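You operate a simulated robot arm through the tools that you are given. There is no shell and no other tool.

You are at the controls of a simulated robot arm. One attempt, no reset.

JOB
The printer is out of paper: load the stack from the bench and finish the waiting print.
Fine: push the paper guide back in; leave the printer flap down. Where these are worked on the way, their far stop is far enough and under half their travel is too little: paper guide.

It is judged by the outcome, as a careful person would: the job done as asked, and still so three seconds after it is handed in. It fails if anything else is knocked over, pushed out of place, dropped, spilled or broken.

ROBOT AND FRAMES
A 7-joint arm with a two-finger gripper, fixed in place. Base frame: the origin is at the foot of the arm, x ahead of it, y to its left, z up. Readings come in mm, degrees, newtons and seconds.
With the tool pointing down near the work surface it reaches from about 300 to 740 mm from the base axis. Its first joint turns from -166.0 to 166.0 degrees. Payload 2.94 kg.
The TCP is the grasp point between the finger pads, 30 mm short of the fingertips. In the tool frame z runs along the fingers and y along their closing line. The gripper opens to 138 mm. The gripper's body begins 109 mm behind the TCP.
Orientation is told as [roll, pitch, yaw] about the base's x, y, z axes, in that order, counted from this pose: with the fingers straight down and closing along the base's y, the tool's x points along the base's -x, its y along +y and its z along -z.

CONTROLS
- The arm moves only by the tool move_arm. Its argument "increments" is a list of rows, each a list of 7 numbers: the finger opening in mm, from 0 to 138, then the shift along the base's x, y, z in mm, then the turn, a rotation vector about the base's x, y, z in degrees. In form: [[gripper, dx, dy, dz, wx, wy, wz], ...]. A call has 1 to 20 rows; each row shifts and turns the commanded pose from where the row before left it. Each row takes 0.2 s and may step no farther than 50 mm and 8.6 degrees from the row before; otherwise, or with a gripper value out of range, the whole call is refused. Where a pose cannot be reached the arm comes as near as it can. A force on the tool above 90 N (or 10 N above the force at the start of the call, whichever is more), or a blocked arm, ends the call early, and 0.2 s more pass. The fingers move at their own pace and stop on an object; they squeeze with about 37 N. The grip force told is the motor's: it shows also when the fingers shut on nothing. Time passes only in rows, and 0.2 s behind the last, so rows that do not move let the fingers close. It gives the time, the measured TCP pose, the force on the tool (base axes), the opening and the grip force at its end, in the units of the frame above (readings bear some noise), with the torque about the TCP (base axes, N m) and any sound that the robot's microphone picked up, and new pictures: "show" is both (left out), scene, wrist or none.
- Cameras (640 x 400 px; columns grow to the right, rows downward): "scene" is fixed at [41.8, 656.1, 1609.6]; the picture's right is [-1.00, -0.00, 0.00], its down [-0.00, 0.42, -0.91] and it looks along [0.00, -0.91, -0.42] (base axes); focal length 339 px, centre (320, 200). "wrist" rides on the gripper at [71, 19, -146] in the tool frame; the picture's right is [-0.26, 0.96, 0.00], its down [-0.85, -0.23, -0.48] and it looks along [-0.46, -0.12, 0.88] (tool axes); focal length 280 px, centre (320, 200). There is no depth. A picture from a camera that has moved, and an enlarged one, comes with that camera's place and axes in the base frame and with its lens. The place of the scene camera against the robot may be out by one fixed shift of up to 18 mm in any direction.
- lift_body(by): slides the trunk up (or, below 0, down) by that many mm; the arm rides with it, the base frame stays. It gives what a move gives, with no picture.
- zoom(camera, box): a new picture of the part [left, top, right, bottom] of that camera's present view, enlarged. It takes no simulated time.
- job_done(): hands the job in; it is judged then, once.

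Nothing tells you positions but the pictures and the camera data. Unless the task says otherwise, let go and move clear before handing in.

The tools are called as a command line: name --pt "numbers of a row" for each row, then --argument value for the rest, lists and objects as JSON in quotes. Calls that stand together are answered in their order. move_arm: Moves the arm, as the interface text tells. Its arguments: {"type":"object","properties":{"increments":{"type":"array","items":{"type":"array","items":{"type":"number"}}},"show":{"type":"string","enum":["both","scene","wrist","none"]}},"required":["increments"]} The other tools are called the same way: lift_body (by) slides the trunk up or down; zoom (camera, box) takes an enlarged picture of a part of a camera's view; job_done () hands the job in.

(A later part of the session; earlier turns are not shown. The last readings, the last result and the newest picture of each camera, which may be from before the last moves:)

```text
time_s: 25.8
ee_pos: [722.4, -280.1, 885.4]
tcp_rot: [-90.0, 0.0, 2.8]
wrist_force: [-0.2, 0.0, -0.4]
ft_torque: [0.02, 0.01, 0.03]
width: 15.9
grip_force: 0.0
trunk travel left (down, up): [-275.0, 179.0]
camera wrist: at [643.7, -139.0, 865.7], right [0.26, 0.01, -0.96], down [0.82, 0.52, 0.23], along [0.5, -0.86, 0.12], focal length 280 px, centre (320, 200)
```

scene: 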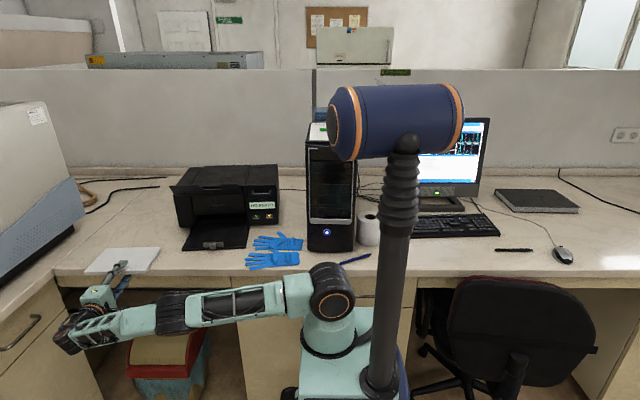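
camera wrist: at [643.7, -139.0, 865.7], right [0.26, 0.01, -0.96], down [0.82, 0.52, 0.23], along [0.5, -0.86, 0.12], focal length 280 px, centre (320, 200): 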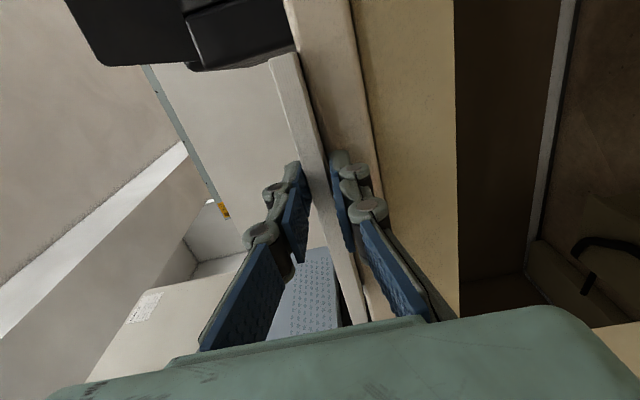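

move_arm --pt "12 0 0 0 0 0 0" --pt "6 0 0 0 0 0 0" --pt "2 0 0 0 0 0 0" --pt "2 0 0 0 0 0 0" --show "wrist"

```text
time_s: 26.8
ee_pos: [722.4, -280.8, 887.7]
tcp_rot: [-89.9, -0.1, 2.8]
wrist_force: [1.3, -2.2, 3.9]
ft_torque: [-0.14, 0.1, 0.05]
width: 12.2
grip_force: 37.0
trunk travel left (down, up): [-275.0, 179.0]
camera wrist: at [643.6, -139.1, 866.4], right [0.26, 0.01, -0.96], down [0.82, 0.52, 0.23], along [0.5, -0.86, 0.13], focal length 280 px, centre (320, 200)
```

wrist: 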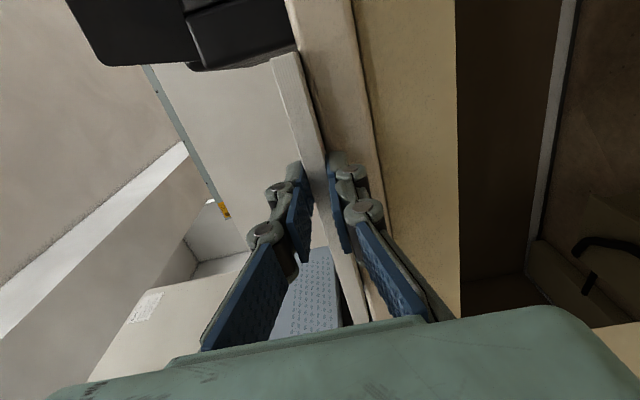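

The stack edge is pinched at 12 mm. I'll slide it about 15 mm outward along the bench, then regrip deeper for a firmer hold.

move_arm --pt "2 -0.2 4 0 0 0 0" --pt "2 -0.2 4 0 0 0 0" --pt "2 -0.2 4 0 0 0 0" --pt "2 -0.2 4 0 0 0 0" --show "wrist"

```text
time_s: 27.8
ee_pos: [720.8, -264.3, 886.1]
tcp_rot: [-90.0, 0.0, 2.8]
wrist_force: [0.6, -3.0, 5.9]
ft_torque: [-0.36, 0.08, -0.04]
width: 12.4
grip_force: 37.3
trunk travel left (down, up): [-275.0, 179.0]
camera wrist: at [643.0, -123.3, 866.1], right [0.26, 0.01, -0.96], down [0.82, 0.52, 0.23], along [0.5, -0.86, 0.13], focal length 280 px, centre (320, 200)
```

wrist: 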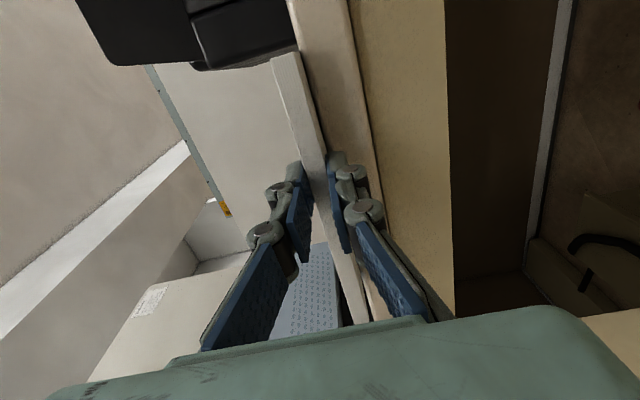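

move_arm --pt "20 0 0 0 0 0 0" --pt "22 0 0 0 0 0 0" --pt "22 0 0 0 0 0 0" --pt "22 0.2 -4 0 0 0 0" --pt "22 0.2 -4 0 0 0 0" --pt "22 0.2 -4 0 0 0 0" --pt "22 0.2 -4 0 0 0 0" --pt "22 0 0 0 0 0 0" --show "both"

```text
time_s: 29.6
ee_pos: [723.2, -279.9, 884.6]
tcp_rot: [-90.0, -0.1, 2.7]
wrist_force: [-1.0, -0.1, 0.4]
ft_torque: [0.01, -0.05, 0.04]
width: 21.9
grip_force: 0.1
trunk travel left (down, up): [-275.0, 179.0]
camera wrist: at [643.9, -139.1, 864.6], right [0.26, 0.01, -0.96], down [0.82, 0.52, 0.23], along [0.5, -0.86, 0.12], focal length 280 px, centre (320, 200)
```

scene: 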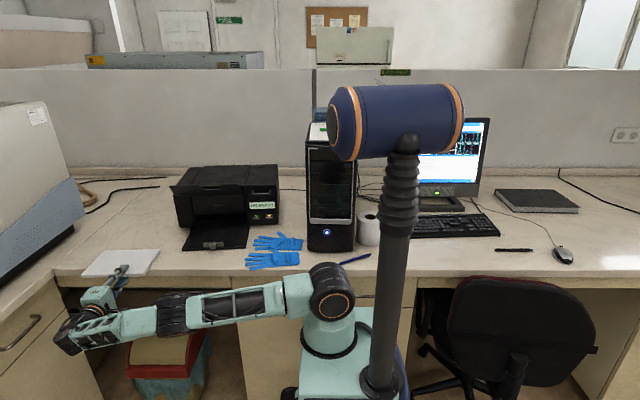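
wrist: 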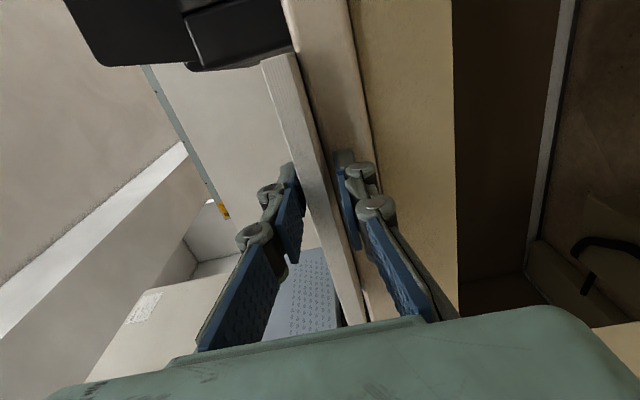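

zoom --camera "wrist" --box '[240, 130, 400, 270]'

```text
2.86 times, centred on (320, 200) of wrist
camera zoom: at [643.9, -139.1, 864.6], right [0.26, 0.01, -0.96], down [0.82, 0.52, 0.23], along [0.5, -0.86, 0.12], focal length 801 px, centre (320, 200)
```

zoom: 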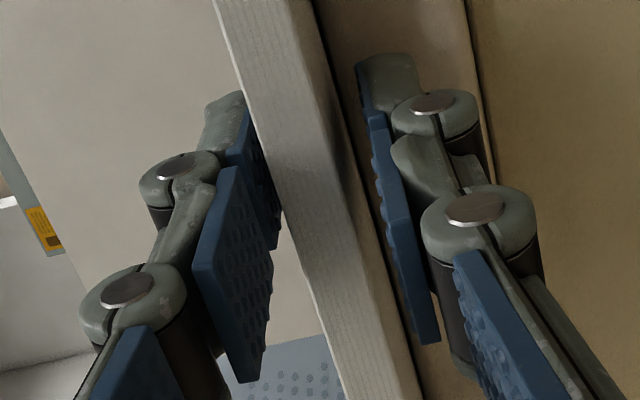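

move_arm --pt "22 0 0 1.5 0 0 0" --pt "12 0 0 0 0 0 0" --pt "6 0 0 0 0 0 0" --pt "2 0 0 0 0 0 0" --pt "2 0 0 0 0 0 0" --show "wrist"

```text
time_s: 30.8
ee_pos: [722.6, -279.6, 887.4]
tcp_rot: [-90.0, -0.1, 2.8]
wrist_force: [0.0, -1.6, 3.4]
ft_torque: [-0.09, 0.05, 0.01]
width: 12.0
grip_force: 36.4
trunk travel left (down, up): [-275.0, 179.0]
camera wrist: at [644.0, -138.9, 866.4], right [0.26, 0.01, -0.96], down [0.82, 0.52, 0.23], along [0.5, -0.86, 0.13], focal length 280 px, centre (320, 200)
```

wrist: 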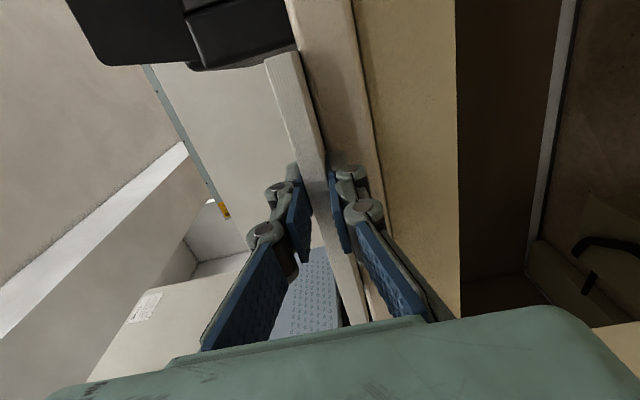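

move_arm --pt "2 0 0 3 0 0 0" --pt "2 0 0 4 0 0 0" --pt "2 0 0 6 0 0 0" --pt "2 0 0 8 0 0 0" --pt "2 0 0 8 0 0 0" --pt "2 0 0 8 0 0 0" --show "both"

```text
time_s: 32.1
ee_pos: [722.9, -280.4, 923.3]
tcp_rot: [-90.1, 0.1, 2.7]
wrist_force: [0.0, 0.0, -1.0]
ft_torque: [0.06, 0.06, 0.0]
width: 12.1
grip_force: 36.9
trunk travel left (down, up): [-275.0, 179.0]
camera wrist: at [643.6, -139.0, 904.4], right [0.26, 0.01, -0.96], down [0.82, 0.52, 0.23], along [0.5, -0.86, 0.12], focal length 280 px, centre (320, 200)
```

scene: 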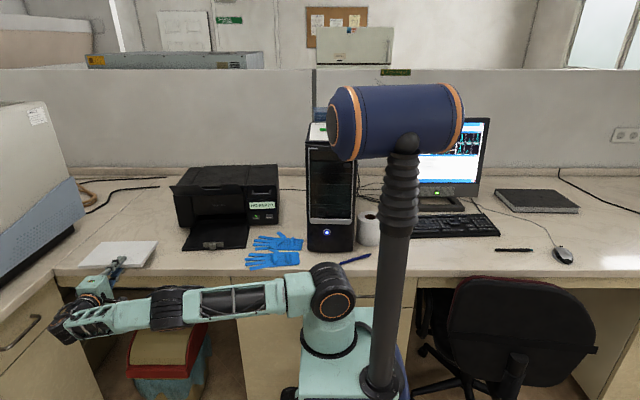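
wrist: 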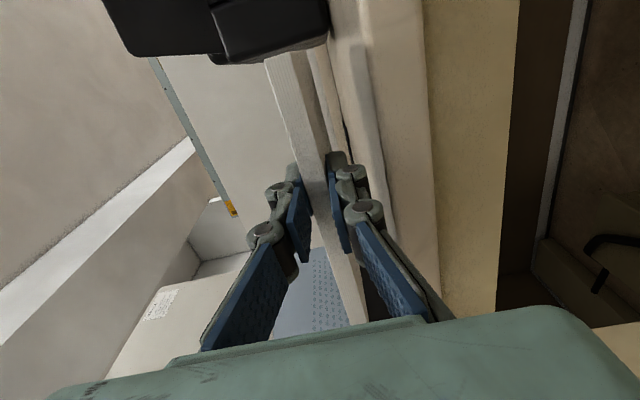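

The stack lifts cleanly and is very light. I'll raise it, carry it across to the printer, and tilt it leading edge down by 30° so the gripper body will clear the bench.

move_arm --pt "2 0 10 20 0 0 0" --pt "2 0 15 30 0 0 0" --pt "2 0 15 30 0 0 0" --pt "2 0 10 30 0 0 0" --pt "2 -15 0 30 0 0 0" --pt "2 -25 0 20 0 0 0" --pt "2 -30 0 0 0 0 0" --pt "2 -30 0 0 0 0 0" --pt "2 -30 0 0 0 0 0" --pt "2 -30 0 0 0 0 0" --pt "2 -30 0 0 0 0 0" --pt "2 -30 0 0 0 0 0" --pt "2 -30 0 0 0 0 1.9" --pt "2 -20 0 0 0 0 0" --pt "2 -12 0 0 0 0 0" --show "both"

```text
time_s: 35.4
ee_pos: [441.9, -230.1, 1083.3]
tcp_rot: [-89.9, -0.1, 4.7]
wrist_force: [-0.4, 0.9, -1.8]
ft_torque: [0.07, 0.08, 0.0]
width: 12.3
grip_force: 37.2
trunk travel left (down, up): [-275.0, 179.0]
camera wrist: at [357.8, -92.0, 1062.7], right [0.26, 0.02, -0.96], down [0.81, 0.54, 0.23], along [0.53, -0.84, 0.12], focal length 280 px, centre (320, 200)
```

scene: 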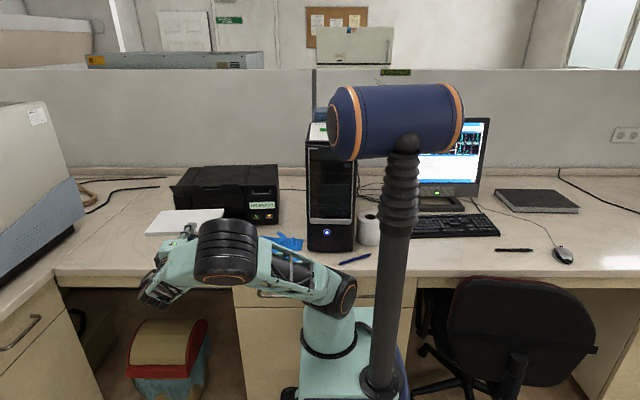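
wrist: 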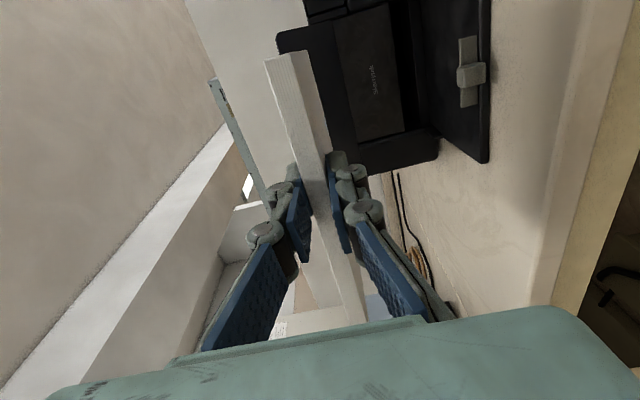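

zoom --camera "wrist" --box '[240, 30, 400, 180]'

zoom --camera "scene" --box '[130, 190, 290, 320]'

```text
2.67 times, centred on (320, 105) of wrist
camera zoom: at [357.8, -92.0, 1062.7], right [0.26, 0.02, -0.96], down [0.81, 0.54, 0.23], along [0.53, -0.84, 0.12], focal length 748 px, centre (320, 453)
```

zoom: 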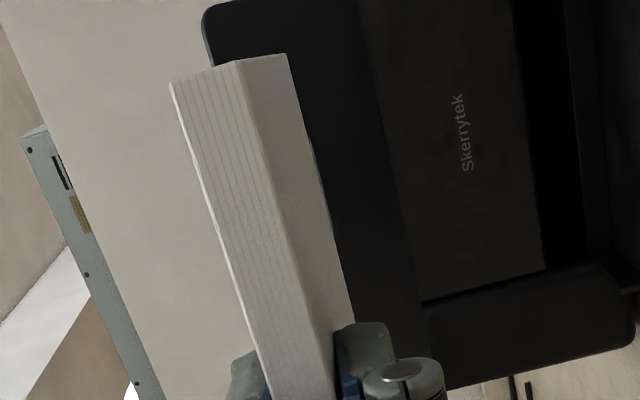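

```text
3.08 times, centred on (210, 255) of scene
camera zoom: at [41.8, 656.1, 1609.6], right [-1.0, 0.0, 0.0], down [0.0, 0.42, -0.91], along [0.0, -0.91, -0.42], focal length 1044 px, centre (658, 31)
```

zoom: 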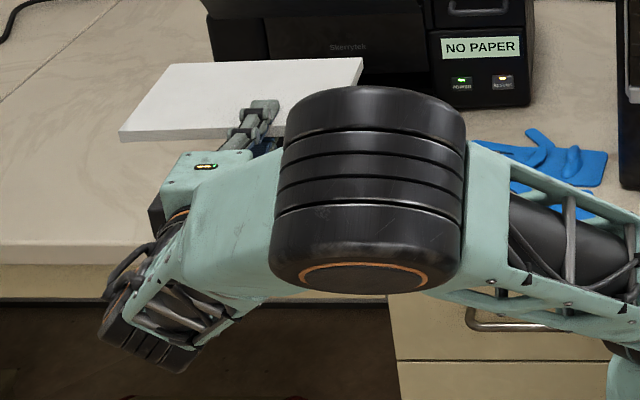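

The stack is held about 28 mm off centre, which fits my plan. I'll tilt it leading edge down by 30° and bring it to a position just above the tray.

move_arm --pt "2 0 -10 0 7.475 0.615 0" --pt "2 0 -20 0 7.475 0.615 0" --pt "2 -1 -30 0 7.475 0.615 0" --pt "2 -1 -30 0 7.475 0.615 0" --pt "2 -1.5 -35 -5 0 0 0" --pt "2 -1.5 -35 -10 0 0 0" --pt "2 -1.5 -35 -15 0 0 0" --pt "2 -1.5 -28 -19 0 0 0" --show "both"

```text
time_s: 37.1
ee_pos: [434.0, -454.2, 1032.3]
tcp_rot: [-59.8, -0.1, 4.7]
wrist_force: [-0.2, -1.3, -0.9]
ft_torque: [0.07, 0.02, 0.01]
width: 12.3
grip_force: 37.7
trunk travel left (down, up): [-275.0, 179.0]
camera wrist: at [350.9, -325.7, 1088.6], right [0.22, 0.5, -0.83], down [0.82, 0.37, 0.44], along [0.53, -0.78, -0.33], focal length 280 px, centre (320, 200)
```

scene: 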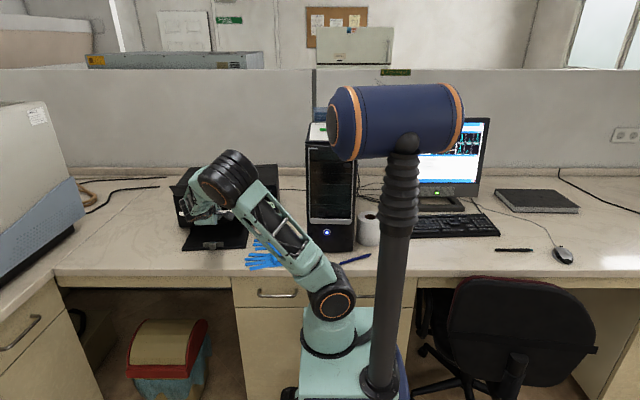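
wrist: 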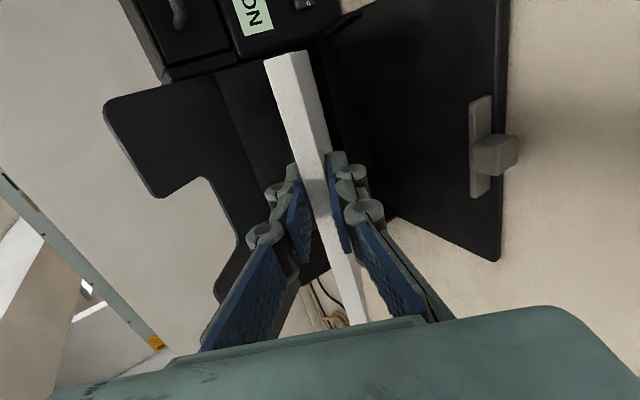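

zoom --camera "wrist" --box '[230, 0, 410, 180]'

zoom --camera "scene" --box '[160, 150, 280, 260]'

```text
2.22 times, centred on (320, 90) of wrist
camera zoom: at [350.9, -325.7, 1088.6], right [0.22, 0.5, -0.83], down [0.82, 0.37, 0.44], along [0.53, -0.78, -0.33], focal length 623 px, centre (320, 444)
```

zoom: 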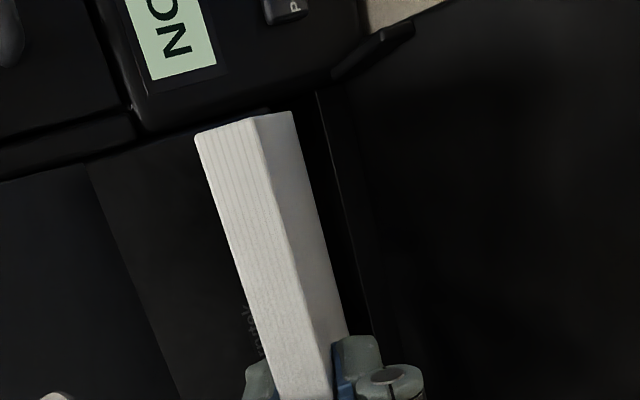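

```text
3.64 times, centred on (220, 205) of scene
camera zoom: at [41.8, 656.1, 1609.6], right [-1.0, 0.0, 0.0], down [0.0, 0.42, -0.91], along [0.0, -0.91, -0.42], focal length 1234 px, centre (684, 182)
```

zoom: 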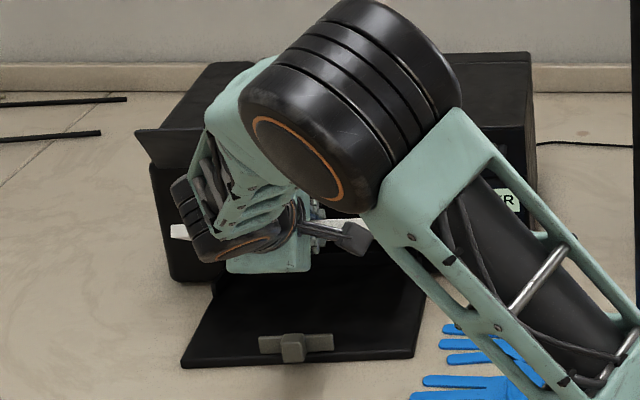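

Lateral alignment looks good, with the stack centred on the tray. I'll descend toward the flap, well clear of the panel.

move_arm --pt "2 0.3 -4 -15 0 0 0" --pt "2 0.3 -4 -15 0 0 0" --pt "2 0.3 -4 -15 0 0 0" --pt "2 0.3 -4 -12 0 0 0" --show "both"

```text
time_s: 38.1
ee_pos: [434.5, -468.9, 976.9]
tcp_rot: [-60.0, -0.2, 4.7]
wrist_force: [0.3, 0.9, -0.8]
ft_torque: [0.09, 0.06, -0.03]
width: 12.1
grip_force: 36.4
trunk travel left (down, up): [-275.0, 179.0]
camera wrist: at [351.5, -340.1, 1032.7], right [0.22, 0.5, -0.84], down [0.82, 0.37, 0.44], along [0.53, -0.78, -0.33], focal length 280 px, centre (320, 200)
```

scene: 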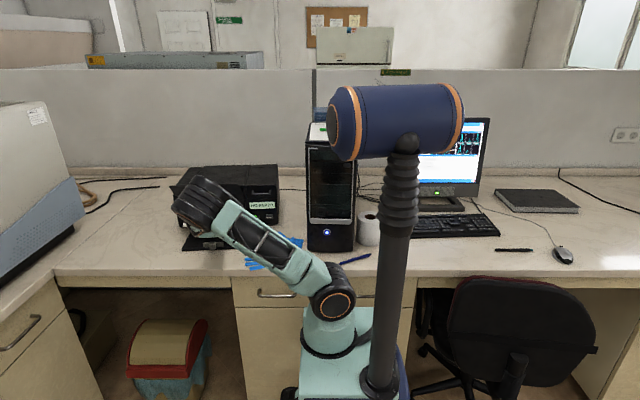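
wrist: 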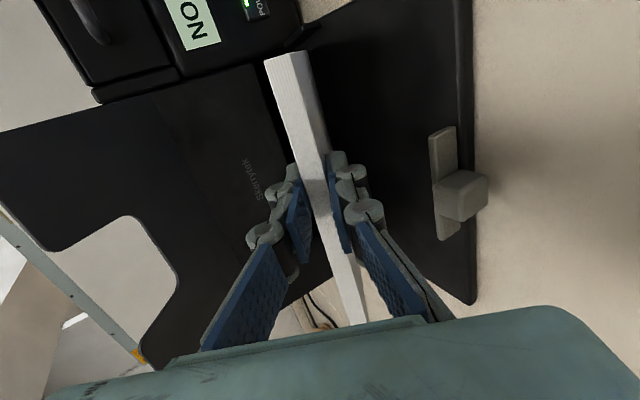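

move_arm --pt "2 0 -1 -3 0 0 0" --pt "2 0 -1 -3 0 0 0" --pt "2 0 -1 -3 0 0 0" --show "wrist"

```text
time_s: 39.0
ee_pos: [435.2, -472.4, 969.5]
tcp_rot: [-60.0, -0.1, 4.7]
wrist_force: [0.0, 1.6, 1.6]
ft_torque: [-0.14, 0.05, 0.01]
width: 12.2
grip_force: 36.6
trunk travel left (down, up): [-275.0, 179.0]
camera wrist: at [351.4, -343.2, 1024.5], right [0.22, 0.5, -0.84], down [0.82, 0.37, 0.44], along [0.53, -0.78, -0.33], focal length 280 px, centre (320, 200)
```

wrist: 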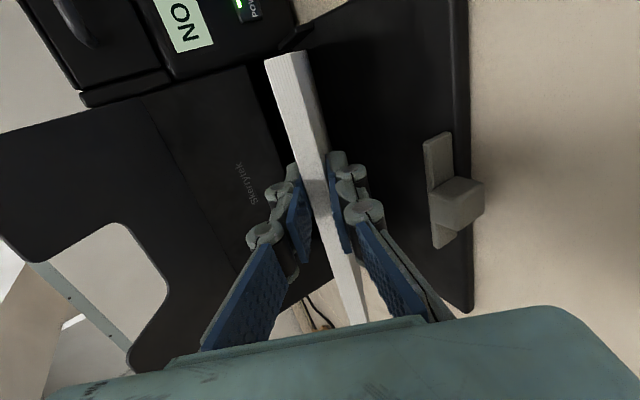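

The leading edge is now touching the flap. I'll slide the stack inward about 30 mm under the panel lip, stopping short of the sill.

move_arm --pt "2 0.3 -4 0.3 0 0 0" --pt "2 0.3 -4 0 0 0 0" --pt "2 0.3 -4 0 0 0 0" --pt "2 0.3 -4 0 0 0 0" --pt "2 0.3 -4 0 0 0 0" --pt "2 0.3 -4 0 0 0 0" --show "both"

```text
time_s: 40.4
ee_pos: [436.3, -495.3, 968.3]
tcp_rot: [-59.9, 0.0, 4.7]
wrist_force: [0.2, 0.1, -0.1]
ft_torque: [-0.04, 0.03, 0.01]
width: 12.2
grip_force: 37.1
trunk travel left (down, up): [-275.0, 179.0]
camera wrist: at [352.6, -367.4, 1024.3], right [0.22, 0.5, -0.84], down [0.82, 0.36, 0.44], along [0.53, -0.78, -0.33], focal length 280 px, centre (320, 200)
```

scene: 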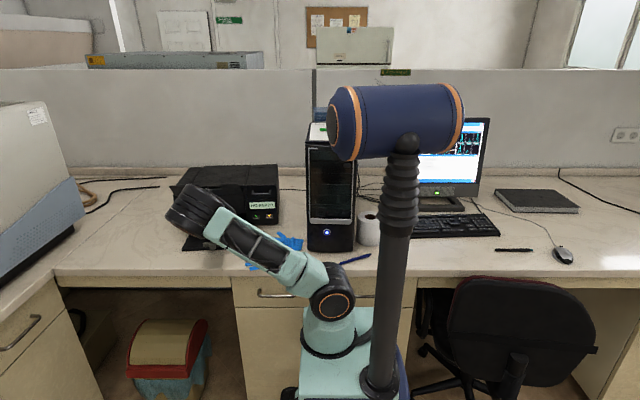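
wrist: 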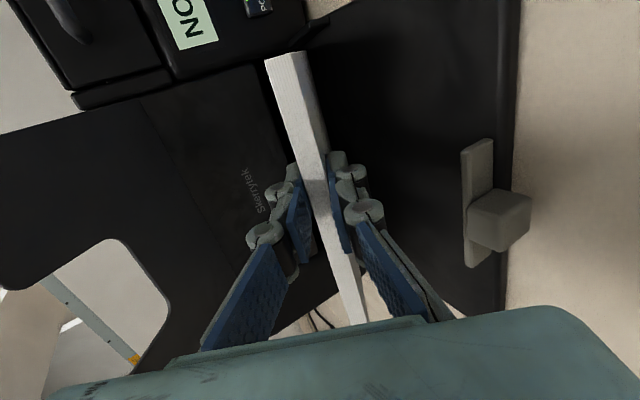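

zoom --camera "wrist" --box '[220, 0, 400, 180]'

```text
2.22 times, centred on (310, 90) of wrist
camera zoom: at [352.6, -367.4, 1024.3], right [0.22, 0.5, -0.84], down [0.82, 0.36, 0.44], along [0.53, -0.78, -0.33], focal length 623 px, centre (342, 444)
```

zoom: 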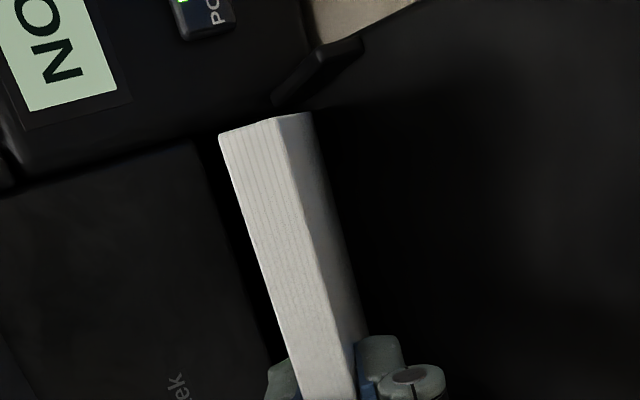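

The stack clears the side cheek. I'll slide it a little further so it can't slip far forward when released.

move_arm --pt "2 0.3 -4 0.3 0 0 0" --pt "2 0.3 -4 0.2 0 0 0" --pt "2 0.2 -3 0 0 0 0" --show "wrist"

```text
time_s: 41.1
ee_pos: [436.4, -503.8, 971.9]
tcp_rot: [-60.1, -0.1, 4.7]
wrist_force: [-6.4, 21.8, 5.3]
ft_torque: [0.81, 0.22, 0.27]
width: 12.2
grip_force: 37.0
trunk travel left (down, up): [-275.0, 179.0]
camera wrist: at [353.0, -375.9, 1026.3], right [0.22, 0.5, -0.84], down [0.82, 0.37, 0.44], along [0.53, -0.78, -0.33], focal length 280 px, centre (320, 200)
```

wrist: 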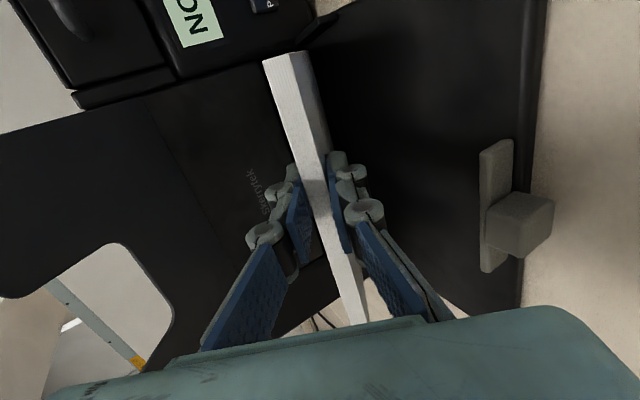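

Contact with the sill at the back of the tray: the stack is fully forward. I'll back off 2–3 mm to relieve the force and check.

move_arm --pt "2 -0.2 3 0 0 0 0" --pt "2 -0.1 2 0 0 0 0" --show "wrist"

```text
time_s: 41.8
ee_pos: [436.1, -503.3, 969.7]
tcp_rot: [-60.0, 0.0, 4.6]
wrist_force: [0.0, 0.4, -0.9]
ft_torque: [0.03, 0.07, -0.02]
width: 12.2
grip_force: 36.9
trunk travel left (down, up): [-275.0, 179.0]
camera wrist: at [352.6, -374.6, 1025.4], right [0.22, 0.5, -0.84], down [0.82, 0.36, 0.44], along [0.52, -0.78, -0.33], focal length 280 px, centre (320, 200)
```

wrist: 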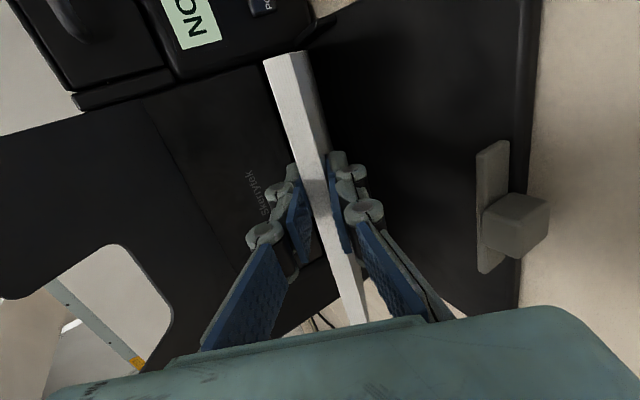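

Force is relieved. Now I'll loosen the grip in stages while lowering, so the near edge rides down on the lower finger.

move_arm --pt "2 0 0 -2 0 0 0" --pt "16 0 0 0 0 0 0" --pt "18 0 0 -2 0 0 0" --pt "24 0 0 -3 0 0 0" --show "wrist"

```text
time_s: 42.8
ee_pos: [437.3, -502.8, 963.5]
tcp_rot: [-60.0, -0.1, 4.8]
wrist_force: [0.8, 0.5, 0.2]
ft_torque: [0.03, 0.01, -0.01]
width: 24.3
grip_force: 0.3
trunk travel left (down, up): [-275.0, 179.0]
camera wrist: at [353.7, -374.0, 1018.1], right [0.22, 0.5, -0.84], down [0.82, 0.37, 0.44], along [0.53, -0.78, -0.33], focal length 280 px, centre (320, 200)
```

wrist: 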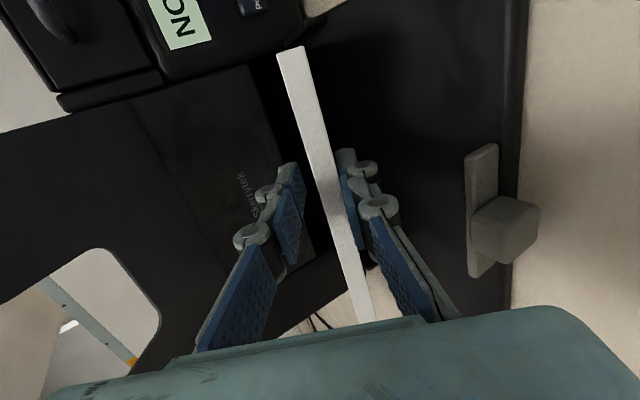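

move_arm --pt "30 0 0 -4 0 0 0" --pt "36 0 0 -4 0 0 0" --pt "40 0 0 -4 0 0 0" --pt "40 0 0 -5 0 0 0" --pt "40 0 0 -5 0 0 0" --show "both"

```text
time_s: 44.0
ee_pos: [436.3, -502.8, 940.8]
tcp_rot: [-60.1, -0.1, 4.7]
wrist_force: [0.7, 1.6, -0.1]
ft_torque: [0.04, 0.01, 0.03]
width: 41.1
grip_force: 1.4
trunk travel left (down, up): [-275.0, 179.0]
camera wrist: at [353.3, -373.5, 996.1], right [0.22, 0.5, -0.84], down [0.82, 0.37, 0.44], along [0.53, -0.78, -0.33], focal length 280 px, centre (320, 200)
```

scene: 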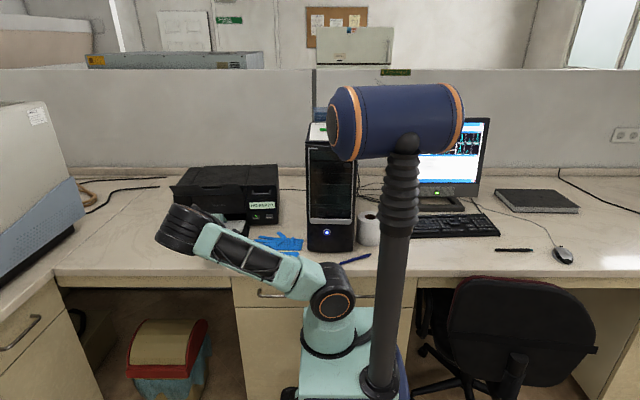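
wrist: 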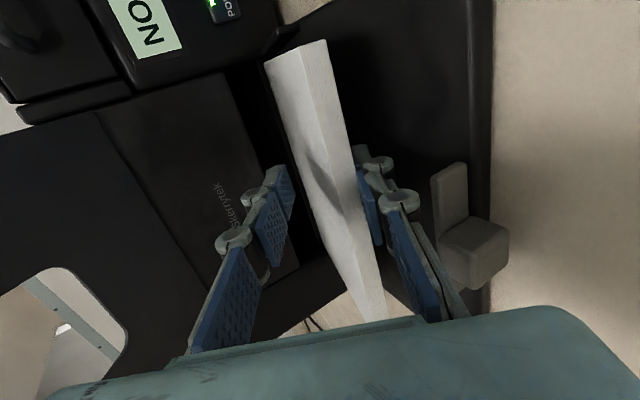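

zoom --camera "wrist" --box '[240, 20, 520, 320]'

zoom --camera "scene" --box '[140, 180, 260, 270]'

```text
1.33 times, centred on (380, 170) of wrist
camera zoom: at [353.3, -373.5, 996.1], right [0.22, 0.5, -0.84], down [0.82, 0.37, 0.44], along [0.53, -0.78, -0.33], focal length 374 px, centre (240, 240)
```

zoom: 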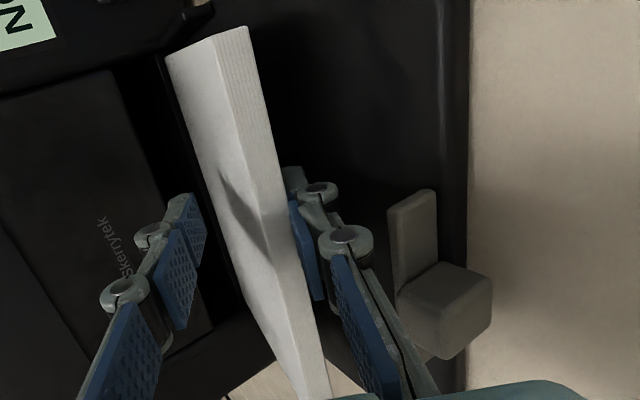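

```text
4.44 times, centred on (200, 225) of scene
camera zoom: at [41.8, 656.1, 1609.6], right [-1.0, 0.0, 0.0], down [0.0, 0.42, -0.91], along [0.0, -0.91, -0.42], focal length 1508 px, centre (853, 89)
```

zoom: 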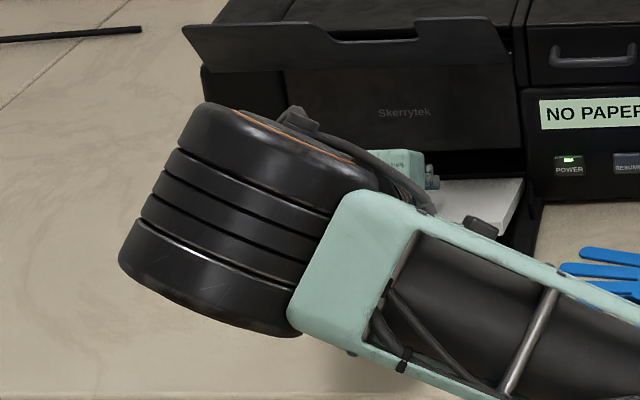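

The near edge is now low and resting on the lower finger. I'll lower slightly more, then draw the finger out horizontally so the edge settles onto the flap.

move_arm --pt "42 0 0 -2 0 0 0" --pt "42 0 0 -2 0 0 0" --pt "42 -0.4 6 0 0 0 0" --pt "42 -0.4 6 0 0 0 0" --pt "42 -0.4 6 0 0 0 0" --show "wrist"

```text
time_s: 45.1
ee_pos: [434.6, -485.4, 936.5]
tcp_rot: [-60.0, -0.1, 4.6]
wrist_force: [1.5, -2.8, 2.1]
ft_torque: [0.04, -0.03, 0.01]
width: 39.2
grip_force: 0.0
trunk travel left (down, up): [-275.0, 179.0]
camera wrist: at [352.4, -355.4, 992.2], right [0.22, 0.5, -0.84], down [0.82, 0.36, 0.44], along [0.52, -0.78, -0.33], focal length 280 px, centre (320, 200)
```

wrist: 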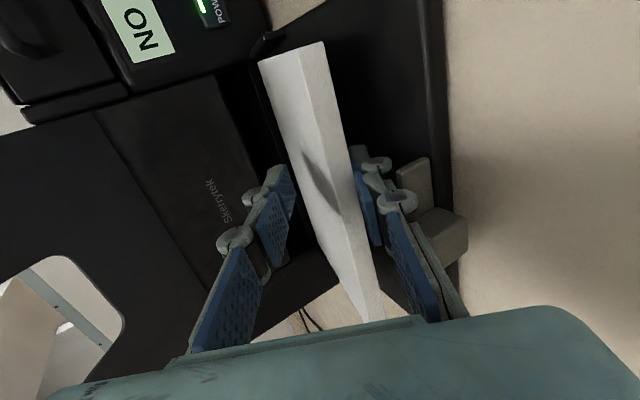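

The stack is being dragged outward with the finger by friction. I'll ease back, open wider, and pitch the gripper steeper about the lower fingertip so the stack's edge slides off down the finger instead.

move_arm --pt "40 0.3 -4 1 0 0 0" --pt "50 0.2 -2.5 4.3 0 0 0" --pt "60 0.2 -2.5 4.3 0 0 0" --pt "70 0.2 -2.5 4.3 0 0 0" --pt "80 0.2 -2.5 4.3 0 0 0" --show "wrist"

```text
time_s: 46.4
ee_pos: [436.8, -499.2, 953.4]
tcp_rot: [-59.9, -0.1, 4.7]
wrist_force: [0.3, 0.2, -1.0]
ft_torque: [-0.03, 0.0, 0.03]
width: 80.5
grip_force: 0.3
trunk travel left (down, up): [-275.0, 179.0]
camera wrist: at [354.4, -369.6, 1009.3], right [0.22, 0.5, -0.83], down [0.82, 0.36, 0.44], along [0.53, -0.78, -0.33], focal length 280 px, centre (320, 200)
```

wrist: 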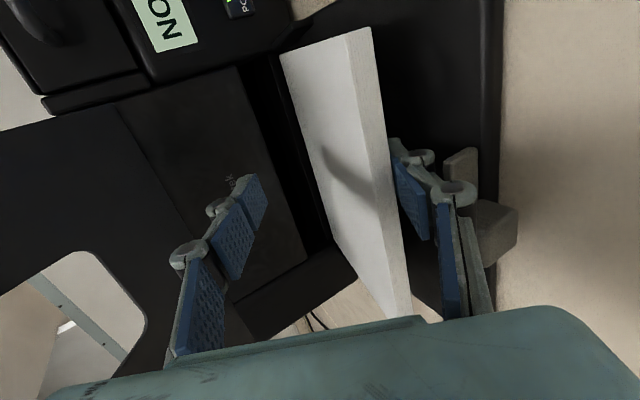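

move_arm --pt "80 0.4 -5.2 0.4 5.98 0.485 0" --pt "80 0.4 -5.2 -0.2 5.98 0.485 0" --pt "80 0.4 -5.2 -0.7 5.98 0.485 0" --show "wrist"

```text
time_s: 47.1
ee_pos: [438.8, -514.4, 954.7]
tcp_rot: [-42.0, 0.0, 4.7]
wrist_force: [0.3, -0.2, -0.2]
ft_torque: [-0.04, 0.02, -0.05]
width: 80.1
grip_force: 0.3
trunk travel left (down, up): [-275.0, 179.0]
camera wrist: at [357.3, -409.3, 1048.9], right [0.2, 0.74, -0.64], down [0.83, 0.22, 0.51], along [0.51, -0.64, -0.57], focal length 280 px, centre (320, 200)
```

wrist: 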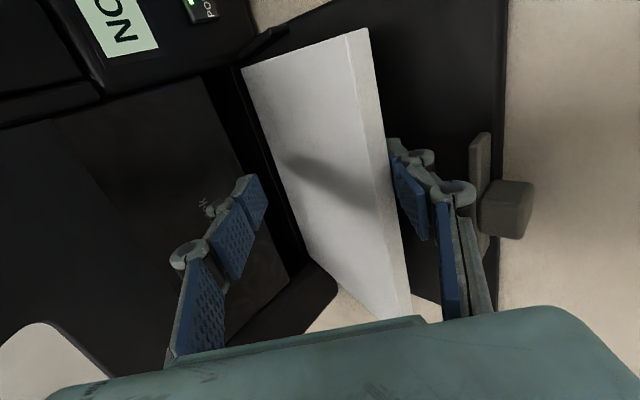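

move_arm --pt "80 0.4 -5.1 -1.3 5.98 0.485 0" --pt "80 0.4 -4.9 -1.8 5.98 0.485 0" --show "both"

zoom --camera "wrist" --box '[220, 20, 500, 320]'

```text
time_s: 47.8
ee_pos: [439.2, -522.9, 949.3]
tcp_rot: [-29.9, -0.3, 4.7]
wrist_force: [-1.6, 0.2, -0.3]
ft_torque: [-0.01, 0.04, 0.0]
width: 80.9
grip_force: 0.7
trunk travel left (down, up): [-275.0, 179.0]
camera wrist: at [360.0, -440.8, 1066.1], right [0.19, 0.86, -0.48], down [0.84, 0.11, 0.53], along [0.5, -0.51, -0.7], focal length 280 px, centre (320, 200)
```

scene: 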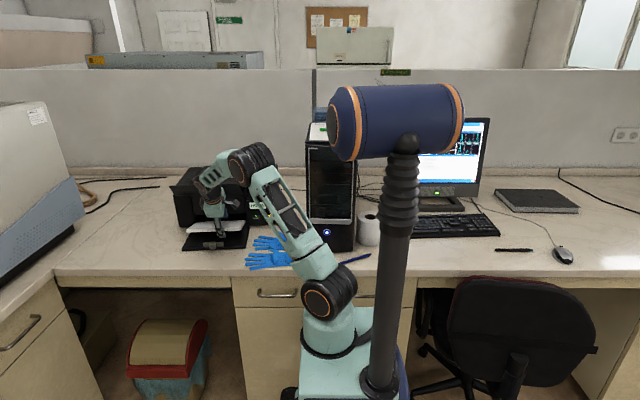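
wrist: 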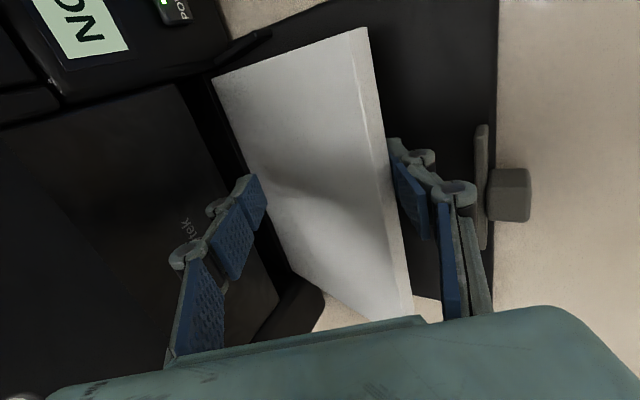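

```text
1.33 times, centred on (360, 170) of wrist
camera zoom: at [360.0, -440.8, 1066.1], right [0.19, 0.86, -0.48], down [0.84, 0.11, 0.53], along [0.5, -0.51, -0.7], focal length 374 px, centre (267, 240)
```

zoom: 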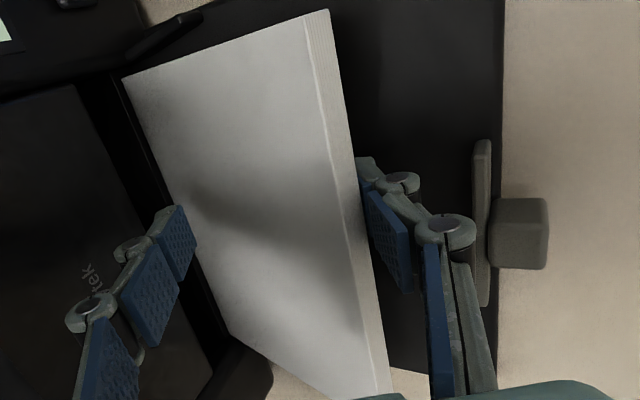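

The stack is against the sill with its near edge still riding on the steep finger. Withdrawing the finger outward now should let the edge slide down onto the flap.

move_arm --pt "80 -0.3 4 -1.5 0 0 0" --pt "80 -0.3 4 -1.5 0 0 0" --pt "80 -0.3 4 -1.5 0 0 0" --pt "80 -0.3 4 -1.5 0 0 0" --show "wrist"

zoom --camera "wrist" --box '[220, 20, 500, 320]'

```text
time_s: 48.8
ee_pos: [436.8, -508.1, 944.6]
tcp_rot: [-30.0, -0.2, 4.6]
wrist_force: [-0.9, -0.3, -0.2]
ft_torque: [0.01, 0.03, 0.01]
width: 80.3
grip_force: 0.1
trunk travel left (down, up): [-275.0, 179.0]
camera wrist: at [358.2, -425.2, 1060.0], right [0.19, 0.85, -0.48], down [0.84, 0.11, 0.53], along [0.5, -0.51, -0.7], focal length 280 px, centre (320, 200)
```

wrist: 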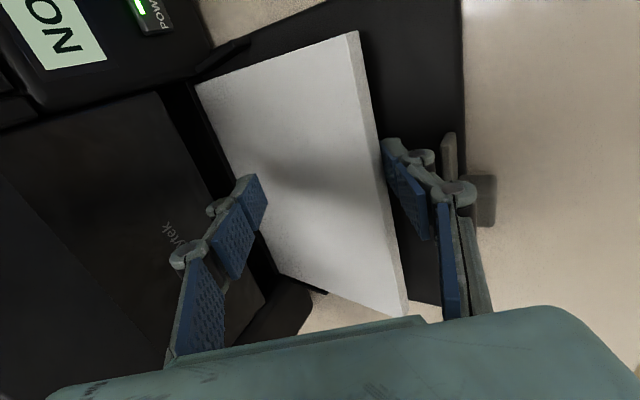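

```text
1.33 times, centred on (360, 170) of wrist
camera zoom: at [358.2, -425.2, 1060.0], right [0.19, 0.85, -0.48], down [0.84, 0.11, 0.53], along [0.5, -0.51, -0.7], focal length 374 px, centre (267, 240)
```

zoom: 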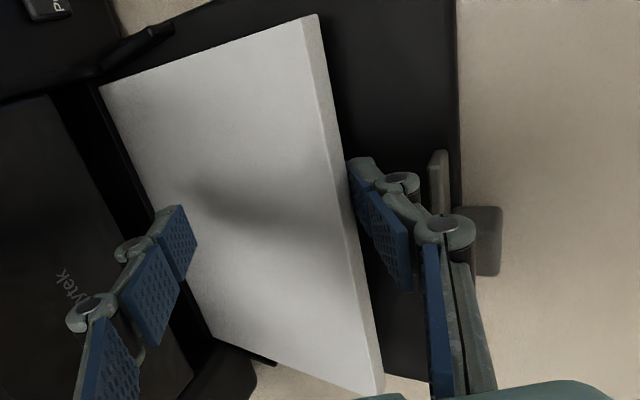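

move_arm --pt "80 -0.3 4 0 0 0 0" --pt "80 -0.3 4 0 0 0 0" --show "both"

zoom --camera "wrist" --box '[220, 20, 500, 320]'

```text
time_s: 49.4
ee_pos: [436.8, -499.1, 944.3]
tcp_rot: [-30.0, -0.1, 4.7]
wrist_force: [0.1, -0.1, 0.7]
ft_torque: [0.0, -0.03, 0.0]
width: 80.4
grip_force: 0.1
trunk travel left (down, up): [-275.0, 179.0]
camera wrist: at [357.5, -417.4, 1060.1], right [0.19, 0.85, -0.48], down [0.84, 0.11, 0.53], along [0.5, -0.51, -0.7], focal length 280 px, centre (320, 200)
```

scene: 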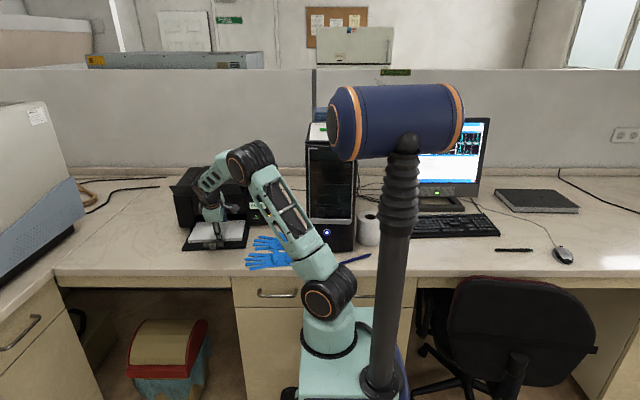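
wrist: 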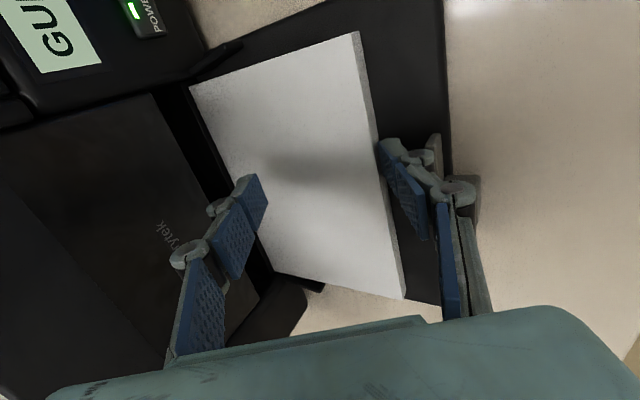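

```text
1.33 times, centred on (360, 170) of wrist
camera zoom: at [357.5, -417.4, 1060.1], right [0.19, 0.85, -0.48], down [0.84, 0.11, 0.53], along [0.5, -0.51, -0.7], focal length 374 px, centre (267, 240)
```

zoom: 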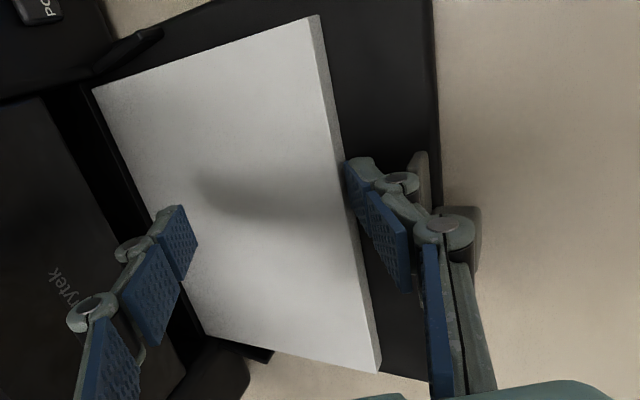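

The printer's display has changed from "NO PAPER" to something starting "GUI…" (guide), and the stack now lies flat against the sill. I'll withdraw the gripper along its own axis.

move_arm --pt "80 -0.2 2 0 0 0 0" --pt "80 -0.4 5 8.7 0 0 0" --pt "80 -0.6 7.5 13 0 0 0" --pt "80 -1 12.5 21.6 0 0 0" --pt "80 -1 12.5 21.6 0 0 0" --pt "80 0 10 20 0 0 0" --show "both"

```text
time_s: 50.8
ee_pos: [434.1, -452.3, 1029.4]
tcp_rot: [-30.0, -0.2, 4.6]
wrist_force: [-0.4, 0.6, -0.2]
ft_torque: [-0.03, -0.01, 0.02]
width: 80.2
grip_force: 0.1
trunk travel left (down, up): [-275.0, 179.0]
camera wrist: at [355.2, -368.4, 1145.4], right [0.19, 0.85, -0.48], down [0.84, 0.11, 0.53], along [0.5, -0.51, -0.7], focal length 280 px, centre (320, 200)
```

scene: 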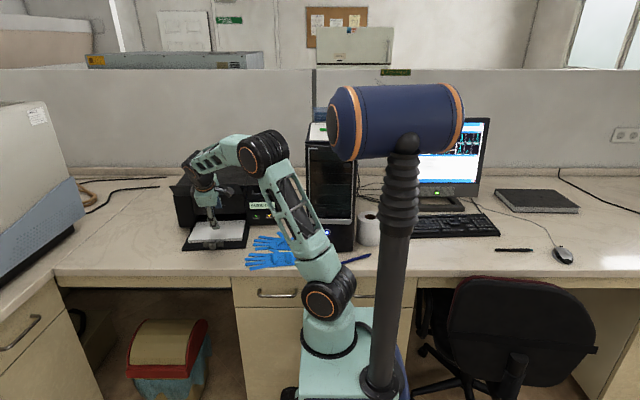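
wrist: 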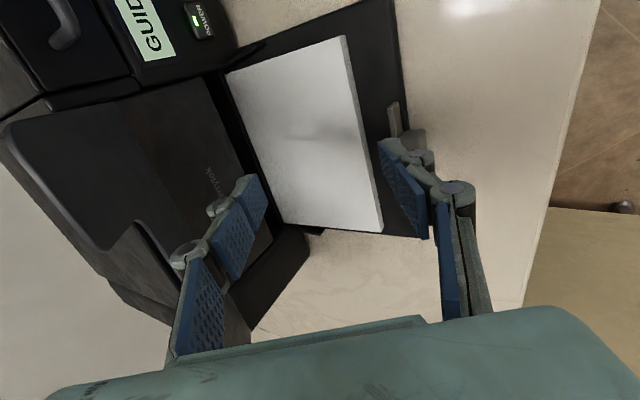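

The stack sits squarely in the tray. Next I'll point the tool down, turn it so the fingers close along x, and hover over the guide's knob at its outer position.

move_arm --pt "80 0 5 5 7.475 0.6 0" --pt "80 0 5 5 7.475 0.6 0" --pt "80 0 5 0 7.475 0.6 0" --pt "80 0 5 0 7.475 0.6 0" --pt "70 2 1 0 0 0 -8.17" --pt "60 2 1 0 0 0 -8.17" --pt "60 2 1 0 0 0 -8.17" --pt "60 2 1 0 0 0 -8.17" --pt "60 2 1 0 0 0 -8.17" --pt "60 2 1 -4 0 0 -8.17" --pt "60 2 1 -4 0 0 -8.17" --pt "60 2 1 -4 0 0 -8.17" --pt "60 2 0 -4 0 0 -8.17" --pt "60 2 0 -4 0 0 -8.17" --pt "60 3 0 -4 0 0 -8.17" --show "both"

```text
time_s: 54.0
ee_pos: [457.8, -422.5, 1014.8]
tcp_rot: [-0.1, -0.1, -85.4]
wrist_force: [-0.4, 0.2, 0.6]
ft_torque: [0.0, -0.02, 0.01]
width: 59.9
grip_force: 0.1
trunk travel left (down, up): [-275.0, 179.0]
camera wrist: at [469.2, -350.2, 1160.1], right [0.98, -0.18, 0.0], down [-0.16, -0.86, 0.48], along [-0.09, -0.47, -0.88], focal length 280 px, centre (320, 200)
```

scene: 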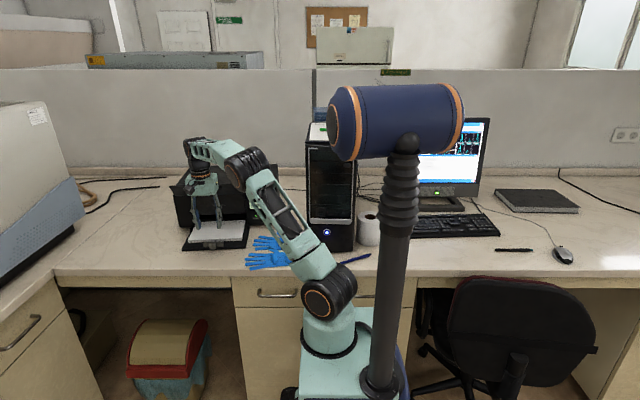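
wrist: 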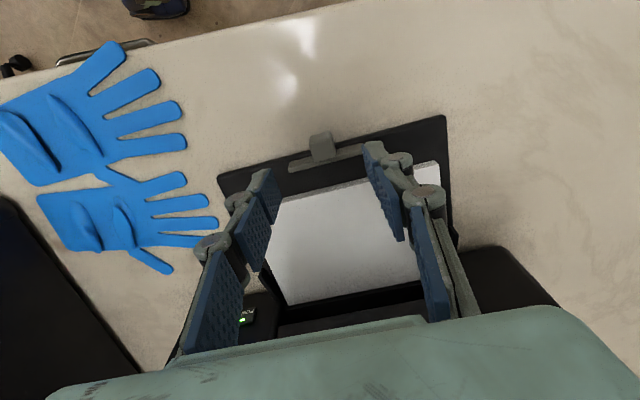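

zoom --camera "wrist" --box '[200, 100, 480, 330]'

zoom --camera "wrist" --box '[270, 110, 390, 200]'

zoom --camera "scene" --box '[170, 150, 290, 260]'

```text
1.74 times, centred on (340, 215) of wrist
camera zoom: at [469.2, -350.2, 1160.1], right [0.98, -0.18, 0.0], down [-0.16, -0.86, 0.48], along [-0.09, -0.47, -0.88], focal length 488 px, centre (285, 174)
```

zoom: 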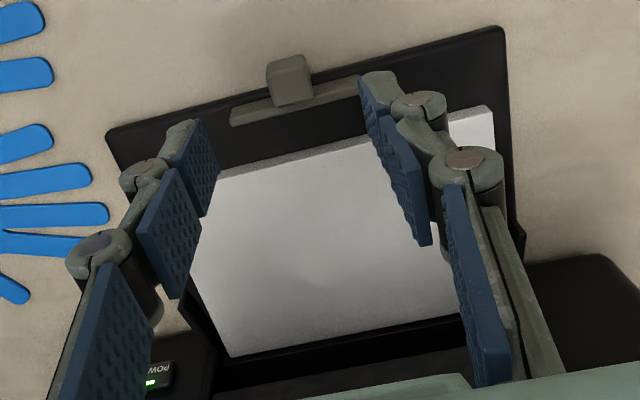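

```text
4.44 times, centred on (330, 155) of wrist
camera zoom: at [469.2, -350.2, 1160.1], right [0.98, -0.18, 0.0], down [-0.16, -0.86, 0.48], along [-0.09, -0.47, -0.88], focal length 1246 px, centre (276, 400)
```

zoom: 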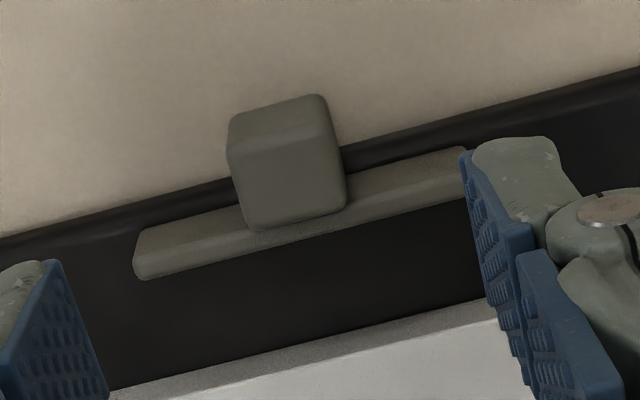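

```text
3.64 times, centred on (230, 205) of scene
camera zoom: at [41.8, 656.1, 1609.6], right [-1.0, 0.0, 0.0], down [0.0, 0.42, -0.91], along [0.0, -0.91, -0.42], focal length 1234 px, centre (647, 182)
```

zoom: 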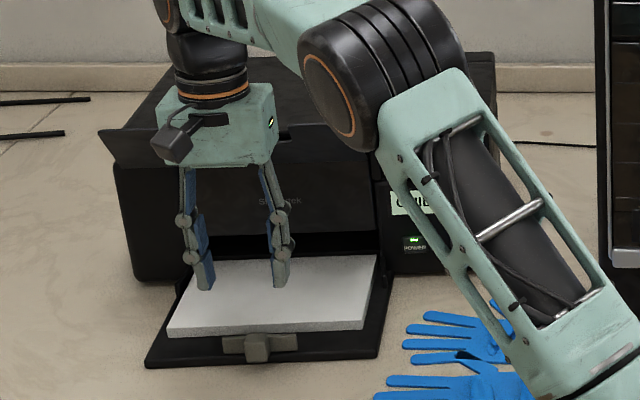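

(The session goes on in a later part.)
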